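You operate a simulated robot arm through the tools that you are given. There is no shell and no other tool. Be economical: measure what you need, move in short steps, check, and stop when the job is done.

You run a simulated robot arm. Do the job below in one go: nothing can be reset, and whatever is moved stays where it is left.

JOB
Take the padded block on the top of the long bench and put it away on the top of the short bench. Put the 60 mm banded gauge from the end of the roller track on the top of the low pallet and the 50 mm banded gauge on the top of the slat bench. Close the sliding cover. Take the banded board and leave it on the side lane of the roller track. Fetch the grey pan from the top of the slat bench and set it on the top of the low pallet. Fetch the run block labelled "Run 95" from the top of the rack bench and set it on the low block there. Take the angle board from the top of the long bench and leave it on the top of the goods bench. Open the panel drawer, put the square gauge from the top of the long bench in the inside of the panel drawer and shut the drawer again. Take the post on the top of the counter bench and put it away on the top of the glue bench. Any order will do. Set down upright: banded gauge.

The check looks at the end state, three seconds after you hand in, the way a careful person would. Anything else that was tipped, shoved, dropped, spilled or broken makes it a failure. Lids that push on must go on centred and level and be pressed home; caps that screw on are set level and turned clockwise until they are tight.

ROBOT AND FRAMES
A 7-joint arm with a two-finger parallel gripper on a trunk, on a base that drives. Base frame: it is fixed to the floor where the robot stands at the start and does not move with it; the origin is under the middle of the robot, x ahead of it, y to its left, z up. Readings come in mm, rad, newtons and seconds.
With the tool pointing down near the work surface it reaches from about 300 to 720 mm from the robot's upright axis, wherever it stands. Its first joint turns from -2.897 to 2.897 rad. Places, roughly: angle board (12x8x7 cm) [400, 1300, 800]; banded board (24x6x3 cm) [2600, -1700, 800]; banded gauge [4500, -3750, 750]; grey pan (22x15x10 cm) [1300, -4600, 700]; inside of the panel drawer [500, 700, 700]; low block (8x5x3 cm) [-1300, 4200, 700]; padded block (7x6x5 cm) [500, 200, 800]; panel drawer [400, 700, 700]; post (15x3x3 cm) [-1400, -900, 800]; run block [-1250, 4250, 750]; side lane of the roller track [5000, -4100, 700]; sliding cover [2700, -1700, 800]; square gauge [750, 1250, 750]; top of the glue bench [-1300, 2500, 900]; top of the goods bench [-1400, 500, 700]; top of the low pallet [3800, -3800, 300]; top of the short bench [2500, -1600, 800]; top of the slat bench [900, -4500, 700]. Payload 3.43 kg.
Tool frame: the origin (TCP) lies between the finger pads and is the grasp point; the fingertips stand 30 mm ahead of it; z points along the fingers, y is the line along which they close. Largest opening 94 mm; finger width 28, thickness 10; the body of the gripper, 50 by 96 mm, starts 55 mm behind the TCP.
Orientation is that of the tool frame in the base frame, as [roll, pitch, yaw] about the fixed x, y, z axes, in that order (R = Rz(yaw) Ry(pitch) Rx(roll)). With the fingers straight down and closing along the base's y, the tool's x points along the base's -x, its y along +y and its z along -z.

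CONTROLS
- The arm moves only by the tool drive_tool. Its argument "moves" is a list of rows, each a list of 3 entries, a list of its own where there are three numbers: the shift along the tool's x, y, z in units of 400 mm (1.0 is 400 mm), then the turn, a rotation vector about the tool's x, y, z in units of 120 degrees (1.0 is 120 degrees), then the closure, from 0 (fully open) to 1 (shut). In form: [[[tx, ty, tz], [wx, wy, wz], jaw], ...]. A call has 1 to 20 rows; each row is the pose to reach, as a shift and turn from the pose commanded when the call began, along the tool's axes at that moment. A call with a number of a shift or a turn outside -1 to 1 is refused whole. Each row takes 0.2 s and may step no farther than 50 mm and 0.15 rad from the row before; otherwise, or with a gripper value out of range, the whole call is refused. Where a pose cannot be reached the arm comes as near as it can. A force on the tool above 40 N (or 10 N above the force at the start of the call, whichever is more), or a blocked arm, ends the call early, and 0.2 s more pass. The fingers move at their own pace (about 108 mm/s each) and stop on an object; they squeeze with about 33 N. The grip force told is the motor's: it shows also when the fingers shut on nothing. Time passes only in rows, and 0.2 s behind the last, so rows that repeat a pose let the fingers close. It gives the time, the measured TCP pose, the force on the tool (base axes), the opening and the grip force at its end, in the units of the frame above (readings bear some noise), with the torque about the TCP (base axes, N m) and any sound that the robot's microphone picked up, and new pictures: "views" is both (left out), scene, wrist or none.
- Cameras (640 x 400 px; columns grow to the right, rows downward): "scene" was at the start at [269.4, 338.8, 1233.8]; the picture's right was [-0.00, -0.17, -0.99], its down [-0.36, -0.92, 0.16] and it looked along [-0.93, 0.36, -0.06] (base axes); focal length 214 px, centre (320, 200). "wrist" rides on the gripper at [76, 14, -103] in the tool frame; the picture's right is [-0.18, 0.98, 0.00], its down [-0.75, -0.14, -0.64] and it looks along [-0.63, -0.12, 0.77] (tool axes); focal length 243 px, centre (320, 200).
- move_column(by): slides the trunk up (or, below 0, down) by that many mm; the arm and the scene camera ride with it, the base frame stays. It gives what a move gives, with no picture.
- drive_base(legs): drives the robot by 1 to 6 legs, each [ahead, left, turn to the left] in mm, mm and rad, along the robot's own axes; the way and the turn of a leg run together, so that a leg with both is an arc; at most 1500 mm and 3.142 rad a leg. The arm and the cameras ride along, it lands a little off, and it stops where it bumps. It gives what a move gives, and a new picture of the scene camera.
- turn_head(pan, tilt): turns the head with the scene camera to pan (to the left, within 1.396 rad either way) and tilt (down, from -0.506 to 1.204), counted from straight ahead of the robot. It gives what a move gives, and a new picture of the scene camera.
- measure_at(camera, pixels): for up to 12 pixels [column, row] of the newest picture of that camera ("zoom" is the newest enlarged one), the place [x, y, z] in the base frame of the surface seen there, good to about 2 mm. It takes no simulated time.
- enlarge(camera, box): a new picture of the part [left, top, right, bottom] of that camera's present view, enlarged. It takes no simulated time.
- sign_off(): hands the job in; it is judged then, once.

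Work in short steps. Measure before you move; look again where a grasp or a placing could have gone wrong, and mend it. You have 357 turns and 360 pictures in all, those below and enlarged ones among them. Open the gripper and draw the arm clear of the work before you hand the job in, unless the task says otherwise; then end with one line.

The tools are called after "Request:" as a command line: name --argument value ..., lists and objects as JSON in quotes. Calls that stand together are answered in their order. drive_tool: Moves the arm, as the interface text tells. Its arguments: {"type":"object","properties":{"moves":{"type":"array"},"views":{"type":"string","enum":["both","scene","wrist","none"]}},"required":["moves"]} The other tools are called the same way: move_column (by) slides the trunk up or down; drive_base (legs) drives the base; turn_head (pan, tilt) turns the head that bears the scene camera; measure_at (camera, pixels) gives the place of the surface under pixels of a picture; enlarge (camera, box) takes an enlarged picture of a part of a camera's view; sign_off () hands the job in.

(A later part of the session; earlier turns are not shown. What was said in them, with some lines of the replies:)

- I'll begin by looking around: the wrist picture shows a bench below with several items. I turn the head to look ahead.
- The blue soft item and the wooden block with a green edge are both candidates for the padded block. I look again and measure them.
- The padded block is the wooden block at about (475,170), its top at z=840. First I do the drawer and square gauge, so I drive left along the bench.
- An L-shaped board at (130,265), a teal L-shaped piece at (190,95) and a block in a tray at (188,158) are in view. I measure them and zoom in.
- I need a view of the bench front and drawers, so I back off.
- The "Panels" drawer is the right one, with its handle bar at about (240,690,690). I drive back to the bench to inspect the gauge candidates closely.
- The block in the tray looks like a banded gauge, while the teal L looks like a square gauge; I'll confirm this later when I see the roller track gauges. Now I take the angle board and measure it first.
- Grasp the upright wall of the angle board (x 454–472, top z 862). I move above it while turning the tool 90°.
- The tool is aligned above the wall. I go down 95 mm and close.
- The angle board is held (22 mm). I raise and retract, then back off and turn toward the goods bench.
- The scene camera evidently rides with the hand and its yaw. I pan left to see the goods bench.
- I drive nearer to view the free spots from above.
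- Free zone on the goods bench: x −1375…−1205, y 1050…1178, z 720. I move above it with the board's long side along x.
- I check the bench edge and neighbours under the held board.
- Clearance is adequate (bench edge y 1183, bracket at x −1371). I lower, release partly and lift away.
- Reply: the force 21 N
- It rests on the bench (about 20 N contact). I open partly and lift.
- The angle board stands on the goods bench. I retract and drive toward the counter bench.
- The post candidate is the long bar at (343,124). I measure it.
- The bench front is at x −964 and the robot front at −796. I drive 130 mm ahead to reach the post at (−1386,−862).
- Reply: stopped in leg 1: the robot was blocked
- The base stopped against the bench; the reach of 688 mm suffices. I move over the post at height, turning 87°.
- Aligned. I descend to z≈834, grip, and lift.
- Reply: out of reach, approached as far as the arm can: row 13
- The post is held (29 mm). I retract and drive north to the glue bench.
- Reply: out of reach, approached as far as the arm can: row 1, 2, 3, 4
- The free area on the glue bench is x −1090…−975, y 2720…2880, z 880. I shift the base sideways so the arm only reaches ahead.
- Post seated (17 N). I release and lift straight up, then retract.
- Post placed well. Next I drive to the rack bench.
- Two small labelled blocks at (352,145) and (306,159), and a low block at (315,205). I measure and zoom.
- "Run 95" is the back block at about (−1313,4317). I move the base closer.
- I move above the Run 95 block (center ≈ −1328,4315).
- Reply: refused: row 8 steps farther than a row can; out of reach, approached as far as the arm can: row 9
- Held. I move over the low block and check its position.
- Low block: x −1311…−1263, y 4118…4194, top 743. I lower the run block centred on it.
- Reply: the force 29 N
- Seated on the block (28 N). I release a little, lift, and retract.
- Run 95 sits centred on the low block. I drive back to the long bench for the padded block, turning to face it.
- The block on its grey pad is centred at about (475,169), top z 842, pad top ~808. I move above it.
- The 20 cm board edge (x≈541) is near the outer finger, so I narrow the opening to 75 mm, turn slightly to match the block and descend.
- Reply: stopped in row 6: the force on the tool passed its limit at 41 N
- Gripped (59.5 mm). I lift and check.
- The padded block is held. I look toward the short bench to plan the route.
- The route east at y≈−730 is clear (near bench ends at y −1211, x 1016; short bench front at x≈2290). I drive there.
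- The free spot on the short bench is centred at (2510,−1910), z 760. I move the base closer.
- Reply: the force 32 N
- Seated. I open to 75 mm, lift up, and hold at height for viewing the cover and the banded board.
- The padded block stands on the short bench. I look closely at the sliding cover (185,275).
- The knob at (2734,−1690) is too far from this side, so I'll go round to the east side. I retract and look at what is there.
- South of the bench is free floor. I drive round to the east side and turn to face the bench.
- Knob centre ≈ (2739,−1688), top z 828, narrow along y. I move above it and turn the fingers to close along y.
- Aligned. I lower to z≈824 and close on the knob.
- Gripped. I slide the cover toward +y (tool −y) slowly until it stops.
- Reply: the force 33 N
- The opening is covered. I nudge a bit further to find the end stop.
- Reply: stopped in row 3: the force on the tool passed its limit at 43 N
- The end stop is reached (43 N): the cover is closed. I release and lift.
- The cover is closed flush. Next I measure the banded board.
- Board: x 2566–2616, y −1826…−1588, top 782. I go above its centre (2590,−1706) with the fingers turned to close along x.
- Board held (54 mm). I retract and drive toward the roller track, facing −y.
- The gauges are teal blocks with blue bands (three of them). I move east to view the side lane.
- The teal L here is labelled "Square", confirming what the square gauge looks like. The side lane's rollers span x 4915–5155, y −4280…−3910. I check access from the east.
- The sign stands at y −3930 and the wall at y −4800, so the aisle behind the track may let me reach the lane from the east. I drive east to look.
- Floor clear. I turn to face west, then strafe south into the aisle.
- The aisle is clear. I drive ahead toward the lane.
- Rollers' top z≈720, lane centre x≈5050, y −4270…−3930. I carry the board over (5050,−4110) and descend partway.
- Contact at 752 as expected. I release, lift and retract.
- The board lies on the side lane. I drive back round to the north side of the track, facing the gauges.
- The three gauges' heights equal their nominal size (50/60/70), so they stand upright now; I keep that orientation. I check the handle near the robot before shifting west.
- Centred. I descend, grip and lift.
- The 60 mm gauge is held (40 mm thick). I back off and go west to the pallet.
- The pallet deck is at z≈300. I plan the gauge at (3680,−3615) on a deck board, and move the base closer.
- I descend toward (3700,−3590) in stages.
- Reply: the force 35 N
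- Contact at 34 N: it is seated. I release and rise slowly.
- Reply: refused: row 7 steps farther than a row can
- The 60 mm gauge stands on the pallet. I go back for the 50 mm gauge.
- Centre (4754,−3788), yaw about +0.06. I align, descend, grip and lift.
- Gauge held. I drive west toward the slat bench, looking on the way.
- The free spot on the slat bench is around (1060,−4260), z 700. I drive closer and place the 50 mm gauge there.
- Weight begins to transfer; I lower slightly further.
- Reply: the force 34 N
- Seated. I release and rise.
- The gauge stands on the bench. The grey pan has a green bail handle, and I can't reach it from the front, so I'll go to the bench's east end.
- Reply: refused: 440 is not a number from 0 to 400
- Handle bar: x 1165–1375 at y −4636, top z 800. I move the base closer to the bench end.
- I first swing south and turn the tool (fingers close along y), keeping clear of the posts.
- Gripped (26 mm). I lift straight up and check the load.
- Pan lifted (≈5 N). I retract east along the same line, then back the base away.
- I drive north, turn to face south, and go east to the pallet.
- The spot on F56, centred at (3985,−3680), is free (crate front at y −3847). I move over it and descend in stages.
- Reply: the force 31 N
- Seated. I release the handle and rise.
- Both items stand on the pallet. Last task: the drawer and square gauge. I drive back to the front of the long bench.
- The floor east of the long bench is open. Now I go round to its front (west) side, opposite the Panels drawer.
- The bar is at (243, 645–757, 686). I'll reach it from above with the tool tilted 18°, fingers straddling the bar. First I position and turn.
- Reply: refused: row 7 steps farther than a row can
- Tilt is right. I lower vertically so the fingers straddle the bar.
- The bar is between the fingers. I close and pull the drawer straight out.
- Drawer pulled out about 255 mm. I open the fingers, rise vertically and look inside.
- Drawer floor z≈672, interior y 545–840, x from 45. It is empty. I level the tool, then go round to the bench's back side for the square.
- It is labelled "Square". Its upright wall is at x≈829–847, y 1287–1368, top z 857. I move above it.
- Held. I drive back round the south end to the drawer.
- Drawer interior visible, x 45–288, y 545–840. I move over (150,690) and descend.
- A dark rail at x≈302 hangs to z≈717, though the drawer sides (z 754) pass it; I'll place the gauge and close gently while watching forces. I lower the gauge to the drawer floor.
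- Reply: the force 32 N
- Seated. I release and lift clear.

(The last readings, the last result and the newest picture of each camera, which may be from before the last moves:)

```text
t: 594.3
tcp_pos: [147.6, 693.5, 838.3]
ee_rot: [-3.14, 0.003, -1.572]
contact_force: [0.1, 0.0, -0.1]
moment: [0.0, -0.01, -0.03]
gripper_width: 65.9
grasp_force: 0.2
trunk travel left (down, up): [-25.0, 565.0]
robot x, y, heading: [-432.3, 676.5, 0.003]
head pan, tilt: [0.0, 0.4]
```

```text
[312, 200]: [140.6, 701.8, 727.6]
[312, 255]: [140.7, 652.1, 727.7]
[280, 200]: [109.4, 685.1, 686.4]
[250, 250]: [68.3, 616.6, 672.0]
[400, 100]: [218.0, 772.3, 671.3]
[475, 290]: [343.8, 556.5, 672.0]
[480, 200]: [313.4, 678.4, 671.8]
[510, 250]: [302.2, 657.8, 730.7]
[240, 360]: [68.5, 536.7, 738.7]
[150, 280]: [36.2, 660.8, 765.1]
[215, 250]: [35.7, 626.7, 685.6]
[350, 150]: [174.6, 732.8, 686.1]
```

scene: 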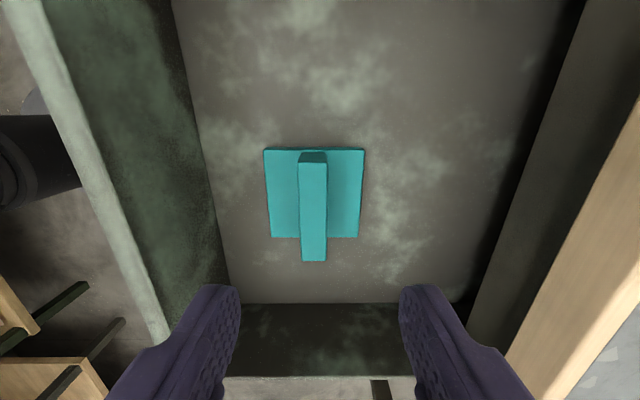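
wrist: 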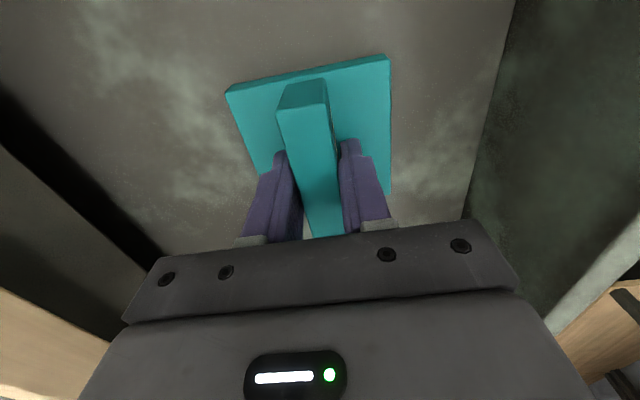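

Gauge sits flat in the drawer (top z≈727). I return to the handle with the tilted tool.

Request:
drive_tool --moves '[[[-0.005, 0.1, -0.05], [0, 0, 0], 0.5], [[-0.01, 0.2, -0.05], [0.05, 0, 0], 0.64], [[-0.015, 0.3, -0.05], [0.1, 0, 0], 0.64], [[-0.02, 0.4, -0.05], [0.1515, 0, 0], 0.64], [[-0.02, 0.4125, 0.05], [0.1515, 0, 0], 0.64], [[-0.02, 0.4125, 0.15], [0.1515, 0, 0], 0.64], [[-0.02, 0.4125, 0.22], [0.1515, 0, 0], 0.64]]' --views "wrist"

```text
t: 595.7
tcp_pos: [-7.8, 696.0, 784.4]
ee_rot: [-2.812, 0.008, -1.575]
contact_force: [0.1, 0.1, -0.5]
moment: [0.0, 0.06, 0.0]
gripper_width: 33.8
grasp_force: 0.0
trunk travel left (down, up): [-25.0, 565.0]
robot x, y, heading: [-432.3, 681.9, 0.003]
head pan, tilt: [0.0, 0.4]
stopped in row 7: the force on the tool passed its limit at 100 N (the readings are from after the stop); the commanded pose is now the measured one
```

wrist: 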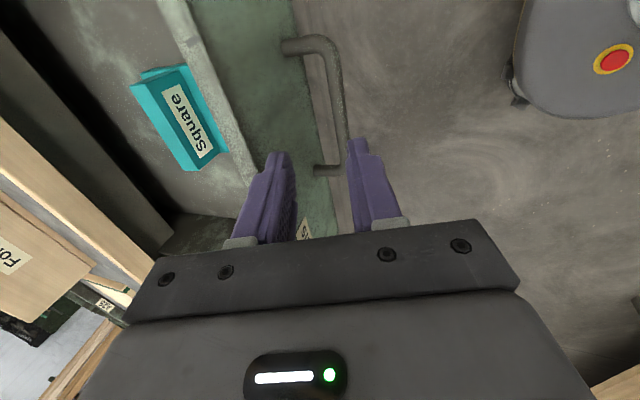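

The front finger touched the panel's top edge. I back away slightly and re-measure the handle.

Request:
drive_tool --moves '[[[0, 0, -0.05], [0, 0, 0], 0.64], [[0, 0.05, -0.08], [0, 0, 0], 0.64]]' --views "wrist"

Request:
measure_at --camera "wrist" --pixels '[[335, 90], [340, 120], [300, 48], [240, 60], [190, 30], [215, 100], [180, 120], [325, 55]]'

```text
t: 596.3
tcp_pos: [-37.5, 698.2, 807.1]
ee_rot: [-2.81, 0.008, -1.575]
contact_force: [-0.5, -0.3, 0.5]
moment: [0.01, 0.01, -0.02]
gripper_width: 33.9
grasp_force: 0.1
trunk travel left (down, up): [-25.0, 565.0]
robot x, y, heading: [-430.3, 677.6, 0.006]
head pan, tilt: [0.0, 0.4]
```

wrist: 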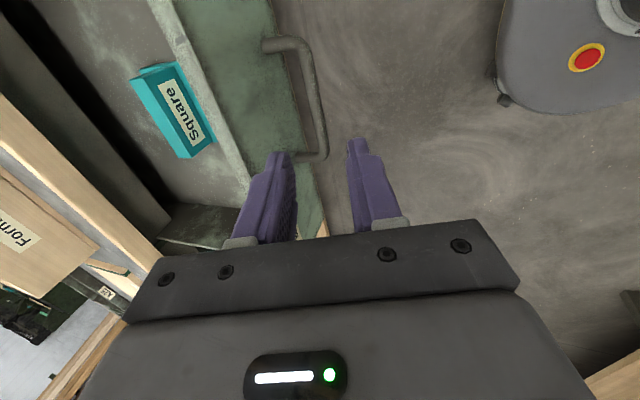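

```text
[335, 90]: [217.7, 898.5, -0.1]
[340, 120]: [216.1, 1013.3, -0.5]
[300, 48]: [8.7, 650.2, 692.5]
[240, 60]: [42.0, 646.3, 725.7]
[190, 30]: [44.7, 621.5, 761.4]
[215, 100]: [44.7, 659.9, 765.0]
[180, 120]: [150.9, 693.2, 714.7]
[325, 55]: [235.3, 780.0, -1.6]
```

Request:
measure_at --camera "wrist" --pixels '[[312, 80], [316, 110], [308, 60], [320, 130], [322, 150], [285, 44]]'

```text
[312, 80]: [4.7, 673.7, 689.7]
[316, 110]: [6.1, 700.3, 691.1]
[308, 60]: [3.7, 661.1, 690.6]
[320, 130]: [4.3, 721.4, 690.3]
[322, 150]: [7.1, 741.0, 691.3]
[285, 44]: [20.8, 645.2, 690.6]
```

Bar now at x≈5, z 686 (the drawer slid in ~10 mm). I straddle it again with correct clearance.

Request:
drive_tool --moves '[[[0, -0.09, 0.031], [0, 0, 0], 0.64], [[0, -0.061, 0.114], [0, 0, 0], 0.64], [[0, -0.033, 0.197], [0, 0, 0], 0.64], [[0, -0.004, 0.281], [0, 0, 0], 0.64], [[0, -0.004, 0.281], [0, 0, 0], 0.64]]' --views "wrist"

```text
t: 597.5
tcp_pos: [-0.2, 695.1, 701.5]
ee_rot: [-2.809, 0.007, -1.574]
contact_force: [0.2, -0.3, 0.2]
moment: [0.0, -0.03, 0.04]
gripper_width: 33.6
grasp_force: 0.0
trunk travel left (down, up): [-25.0, 565.0]
robot x, y, heading: [-433.6, 679.8, 0.004]
head pan, tilt: [0.0, 0.4]
```

wrist: 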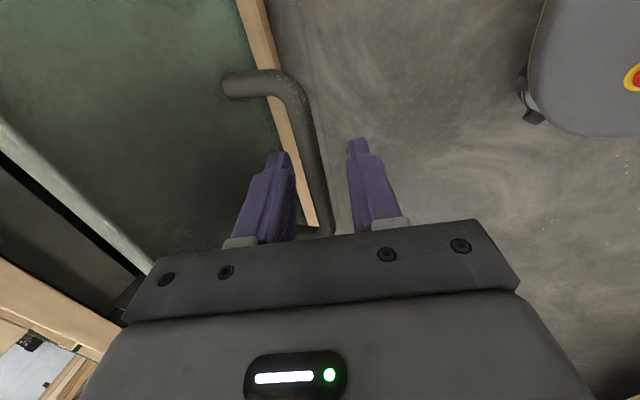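

Request:
drive_tool --moves '[[[0, 0, 0], [0, 0, 0], 1], [[0, 0, 0], [0, 0, 0], 1], [[0, -0.061, 0.021], [0, 0, 0], 1], [[0, -0.123, 0.042], [0, 0, 0], 1], [[0, -0.184, 0.064], [0, 0, 0], 1], [[0, -0.246, 0.085], [0, 0, 0], 1], [[0, -0.307, 0.106], [0, 0, 0], 1]]' --views "none"

```text
t: 599.1
tcp_pos: [131.7, 694.7, 702.1]
ee_rot: [-2.805, 0.009, -1.576]
contact_force: [1.7, -12.5, 34.1]
moment: [0.1, -0.32, 1.3]
gripper_width: 12.2
grasp_force: 45.1
trunk travel left (down, up): [-25.0, 565.0]
robot x, y, heading: [-431.3, 677.2, 0.0]
head pan, tilt: [0.0, 0.4]
```

Request:
drive_tool --moves '[[[0, -0.002, -0.004], [0, 0, 0], 1], [[0, -0.026, 0.004], [0, 0, 0], 1], [[0, -0.05, 0.012], [0, 0, 0], 1], [[0, -0.073, 0.02], [0, 0, 0], 1], [[0, -0.097, 0.028], [0, 0, 0], 1], [[0, -0.12, 0.037], [0, 0, 0], 1]]' --views "scene"

```text
t: 600.5
tcp_pos: [180.1, 695.3, 703.2]
ee_rot: [-2.809, 0.008, -1.574]
contact_force: [2.3, -15.1, 1.6]
moment: [-1.11, -0.15, 0.98]
gripper_width: 11.9
grasp_force: 44.9
trunk travel left (down, up): [-25.0, 565.0]
robot x, y, heading: [-429.0, 678.9, 0.005]
head pan, tilt: [0.0, 0.4]
```

scene: 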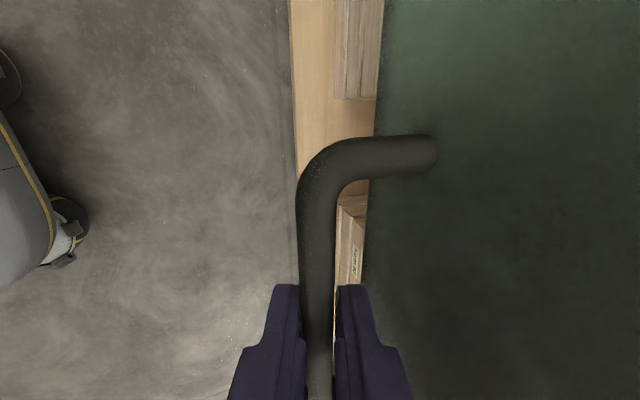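

I check the gauge through the remaining gap before closing fully.

Request:
turn_head --pan -0.5 --tilt 0.3

```text
t: 601.5
tcp_pos: [180.4, 695.1, 703.0]
ee_rot: [-2.81, 0.006, -1.574]
contact_force: [2.3, -19.7, 2.4]
moment: [-0.82, -0.05, 1.05]
gripper_width: 11.7
grasp_force: 44.8
trunk travel left (down, up): [-25.0, 565.0]
robot x, y, heading: [-430.8, 678.3, 0.004]
head pan, tilt: [-0.499, 0.3]
```

scene: 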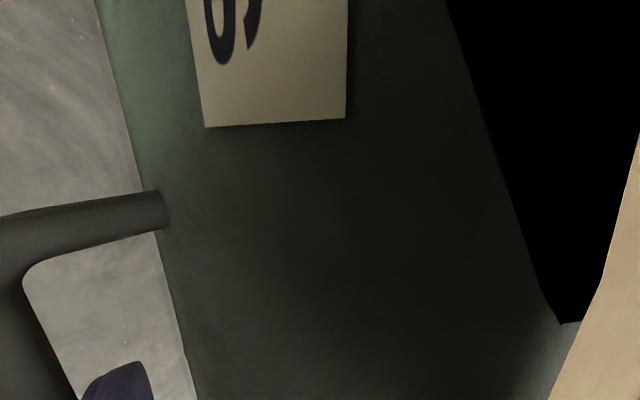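

Request:
drive_tool --moves '[[[0, 0, 0], [0, 0, 0], 0.64], [[0, 0, 0], [0, 0, 0], 0.64], [[0, -0.034, -0.098], [0, 0, 0], 0.64], [[0, -0.068, -0.197], [0, 0, 0], 0.64], [[0, -0.102, -0.295], [0, 0, 0], 0.64], [[0, -0.136, -0.394], [0, 0, 0], 0.64], [[0, -0.17, -0.492], [0, 0, 0], 0.64], [[0, -0.2035, -0.591], [0, 0, 0], 0.64]]' --views "wrist"

Request:
turn_head --pan 0.0 --tilt 0.2

```text
t: 603.3
tcp_pos: [181.6, 693.8, 955.3]
ee_rot: [-2.81, 0.005, -1.573]
contact_force: [0.3, 1.0, 0.5]
moment: [-0.01, 0.01, 0.01]
gripper_width: 33.9
grasp_force: 0.0
trunk travel left (down, up): [-25.0, 565.0]
robot x, y, heading: [-427.6, 677.9, 0.006]
head pan, tilt: [-0.499, 0.3]
```

wrist: 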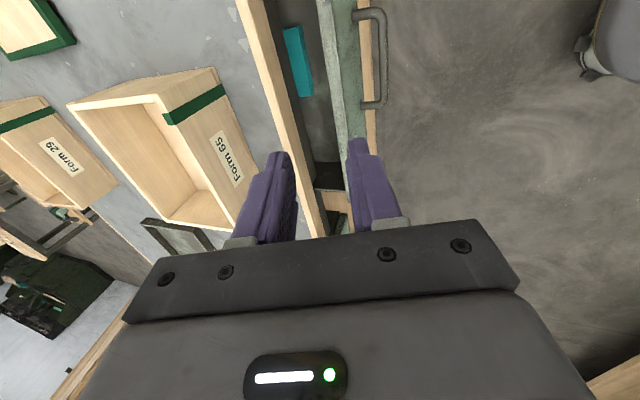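

```text
t: 604.2
tcp_pos: [181.1, 694.5, 955.4]
ee_rot: [-2.809, 0.005, -1.575]
contact_force: [-0.8, 0.2, -0.5]
moment: [0.04, 0.0, 0.02]
gripper_width: 33.7
grasp_force: 0.1
trunk travel left (down, up): [-25.0, 565.0]
robot x, y, heading: [-434.7, 674.3, 0.003]
head pan, tilt: [0.0, 0.201]
```

scene: 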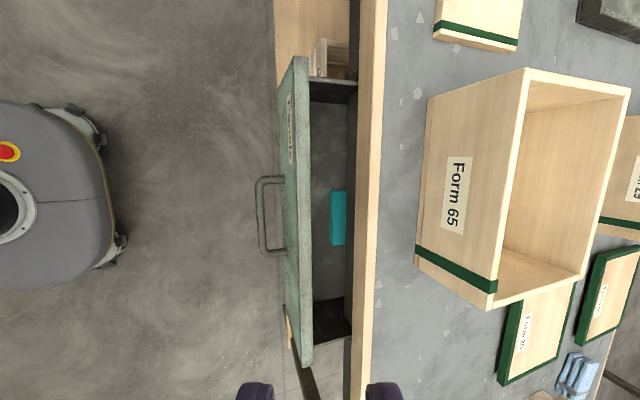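

Request:
enlarge --camera "scene" --box '[270, 150, 380, 290]'

Request:
measure_at --camera "scene" --pixels '[[336, 220], [343, 220], [349, 220], [352, 150], [320, 220], [308, 220], [336, 200], [336, 240], [285, 200]]'

```text
2.86 times, centred on (325, 220) of scene
```

zoom: 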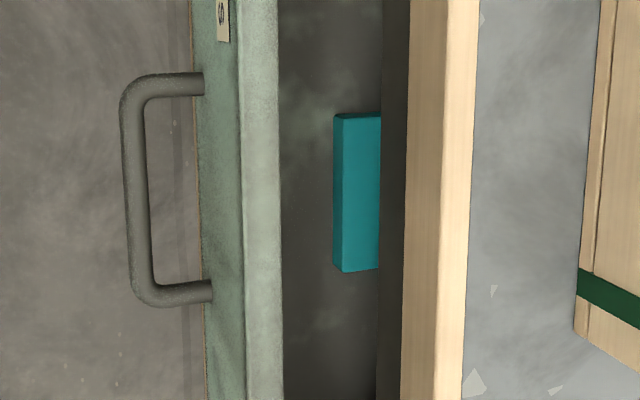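

```text
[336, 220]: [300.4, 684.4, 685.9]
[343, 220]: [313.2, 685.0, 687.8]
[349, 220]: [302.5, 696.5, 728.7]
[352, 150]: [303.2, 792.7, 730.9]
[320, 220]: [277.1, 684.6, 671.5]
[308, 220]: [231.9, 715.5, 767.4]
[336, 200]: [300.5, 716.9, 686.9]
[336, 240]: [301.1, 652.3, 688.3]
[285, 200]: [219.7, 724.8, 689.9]
```

The gauge moved along with the drawer and is already past the rail's face, so it clears. I take the handle again and push the drawer home.

Request:
drive_tool --moves '[[[0, 0.034, 0.099], [0, 0, 0], 0.64], [[0, 0.068, 0.198], [0, 0, 0], 0.64], [[0, 0.102, 0.297], [0, 0, 0], 0.64], [[0, 0.137, 0.396], [0, 0, 0], 0.64], [[0, 0.171, 0.495], [0, 0, 0], 0.64], [[0, 0.205, 0.595], [0, 0, 0], 0.64], [[0, 0.205, 0.595], [0, 0, 0], 1], [[0, 0.205, 0.595], [0, 0, 0], 1], [[0, 0.181, 0.603], [0, 0, 0], 1], [[0, 0.158, 0.611], [0, 0, 0], 1], [[0, 0.134, 0.619], [0, 0, 0], 1], [[0, 0.111, 0.627], [0, 0, 0], 1], [[0, 0.087, 0.635], [0, 0, 0], 1], [[0, 0.07, 0.641], [0, 0, 0], 1]]' --views "wrist"

```text
t: 607.2
tcp_pos: [238.4, 698.5, 701.8]
ee_rot: [-2.812, 0.007, -1.571]
contact_force: [-1.0, 12.3, -15.6]
moment: [0.14, 0.12, 1.38]
gripper_width: 11.9
grasp_force: 44.8
trunk travel left (down, up): [-25.0, 565.0]
robot x, y, heading: [-425.2, 678.2, 0.011]
head pan, tilt: [0.0, 0.201]
```

wrist: 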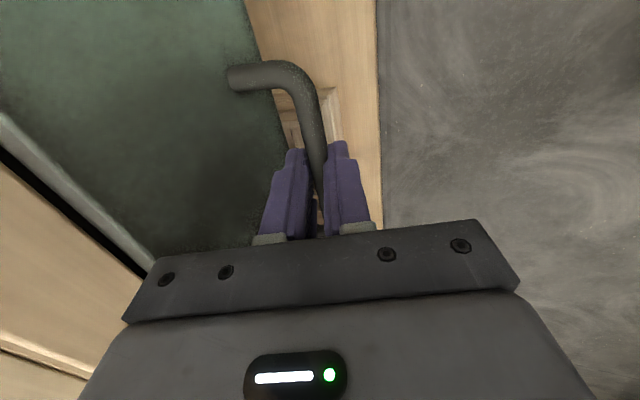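

Nearly closed. I push a few more millimetres to the stop.

Request:
drive_tool --moves '[[[0, -0.006, 0.002], [0, 0, 0], 1], [[0, -0.012, 0.004], [0, 0, 0], 1], [[0, -0.018, 0.006], [0, 0, 0], 1], [[0, -0.018, 0.006], [0, 0, 0], 1]]' --views "none"

```text
t: 608.3
tcp_pos: [239.7, 698.3, 701.6]
ee_rot: [-2.817, 0.006, -1.568]
contact_force: [-7.7, 1.3, 6.2]
moment: [-0.87, 0.07, 1.24]
gripper_width: 11.9
grasp_force: 44.4
trunk travel left (down, up): [-25.0, 565.0]
robot x, y, heading: [-432.3, 675.9, 0.006]
head pan, tilt: [0.0, 0.201]
stopped in row 4: the force on the tool passed its limit at 41 N (the readings are from after the stop); the commanded pose is now the measured one
```

The drawer is against its stop. I release the handle, rise vertically, and check.

Request:
drive_tool --moves '[[[0, 0, 0], [0, 0, 0], 0.64], [[0, 0, 0], [0, 0, 0], 0.64], [[0, -0.034, -0.098], [0, 0, 0], 0.64], [[0, -0.068, -0.197], [0, 0, 0], 0.64], [[0, -0.102, -0.295], [0, 0, 0], 0.64], [[0, -0.136, -0.394], [0, 0, 0], 0.64], [[0, -0.17, -0.492], [0, 0, 0], 0.5], [[0, -0.2035, -0.591], [0, 0, 0], 0.3], [[0, -0.15, -0.66], [0, 0, 0], 0], [[0, -0.05, -0.69], [0, 0, 0], 0], [[0, 0.05, -0.72], [0, 0, 0], 0], [[0, 0.15, -0.75], [0, 0, 0], 0], [[0, 0.25, -0.78], [0, 0, 0], 0], [[0, 0.35, -0.81], [0, 0, 0], 0]]' --views "none"

Request:
turn_head --pan -0.8 --tilt 0.0

```text
t: 611.3
tcp_pos: [7.4, 694.0, 958.1]
ee_rot: [-2.817, 0.007, -1.572]
contact_force: [0.6, 0.3, 0.4]
moment: [-0.02, 0.03, -0.01]
gripper_width: 93.8
grasp_force: 0.2
trunk travel left (down, up): [-25.0, 565.0]
robot x, y, heading: [-431.2, 680.2, 0.006]
head pan, tilt: [0.0, 0.201]
```

```text
t: 612.4
tcp_pos: [7.9, 692.6, 960.1]
ee_rot: [-2.816, 0.008, -1.57]
contact_force: [0.2, -0.3, 0.5]
moment: [-0.05, 0.0, 0.0]
gripper_width: 94.0
grasp_force: 0.0
trunk travel left (down, up): [-25.0, 565.0]
robot x, y, heading: [-432.2, 676.8, 0.011]
head pan, tilt: [-0.799, 0.0]
```

scene: 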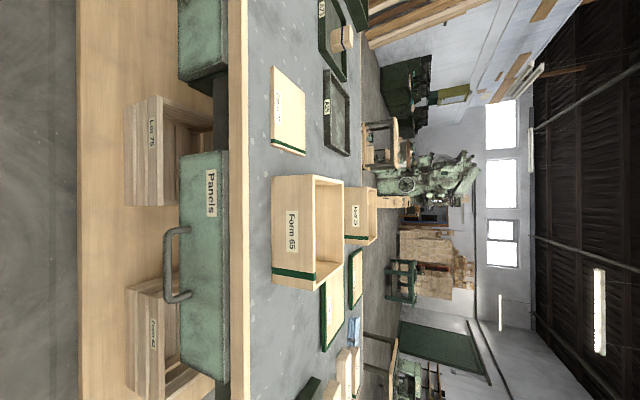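

Request:
measure_at --camera "scene" --pixels '[[205, 260], [205, 330], [200, 40], [225, 250], [170, 260]]'

```text
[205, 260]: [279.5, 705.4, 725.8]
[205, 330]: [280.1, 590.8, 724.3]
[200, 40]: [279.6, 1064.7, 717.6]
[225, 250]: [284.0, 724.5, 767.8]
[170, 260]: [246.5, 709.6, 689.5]
```

The drawer is flush at x=279.5, the same as its neighbour, and the arm is clear with the gripper open. I back off a little and hand in.

Request:
drive_base --legs '[[-80, 0, 0]]'

Request:
sign_off

```text
t: 613.5
tcp_pos: [-72.6, 691.9, 959.0]
ee_rot: [-2.817, 0.007, -1.573]
contact_force: [-0.1, 0.0, 0.1]
moment: [0.01, -0.02, 0.02]
gripper_width: 93.8
grasp_force: 0.0
trunk travel left (down, up): [-25.0, 565.0]
robot x, y, heading: [-511.9, 677.4, 0.0]
head pan, tilt: [-0.799, 0.0]
```

scene: 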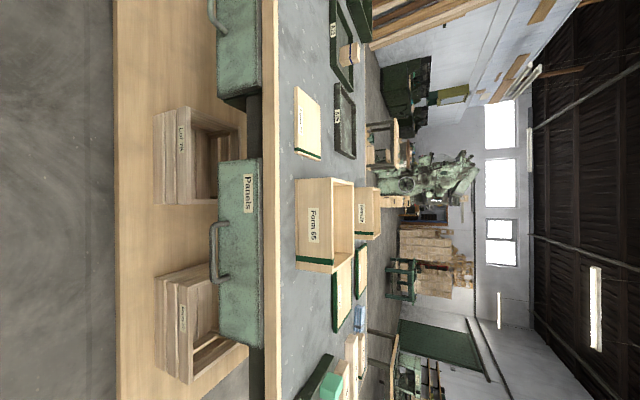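

```text
The job is handed in.
```

I finished every part of the job and handed it in; the one thing I didn't recheck is the square gauge inside the panel drawer, which I last saw still lying flat with the drawer nearly shut.
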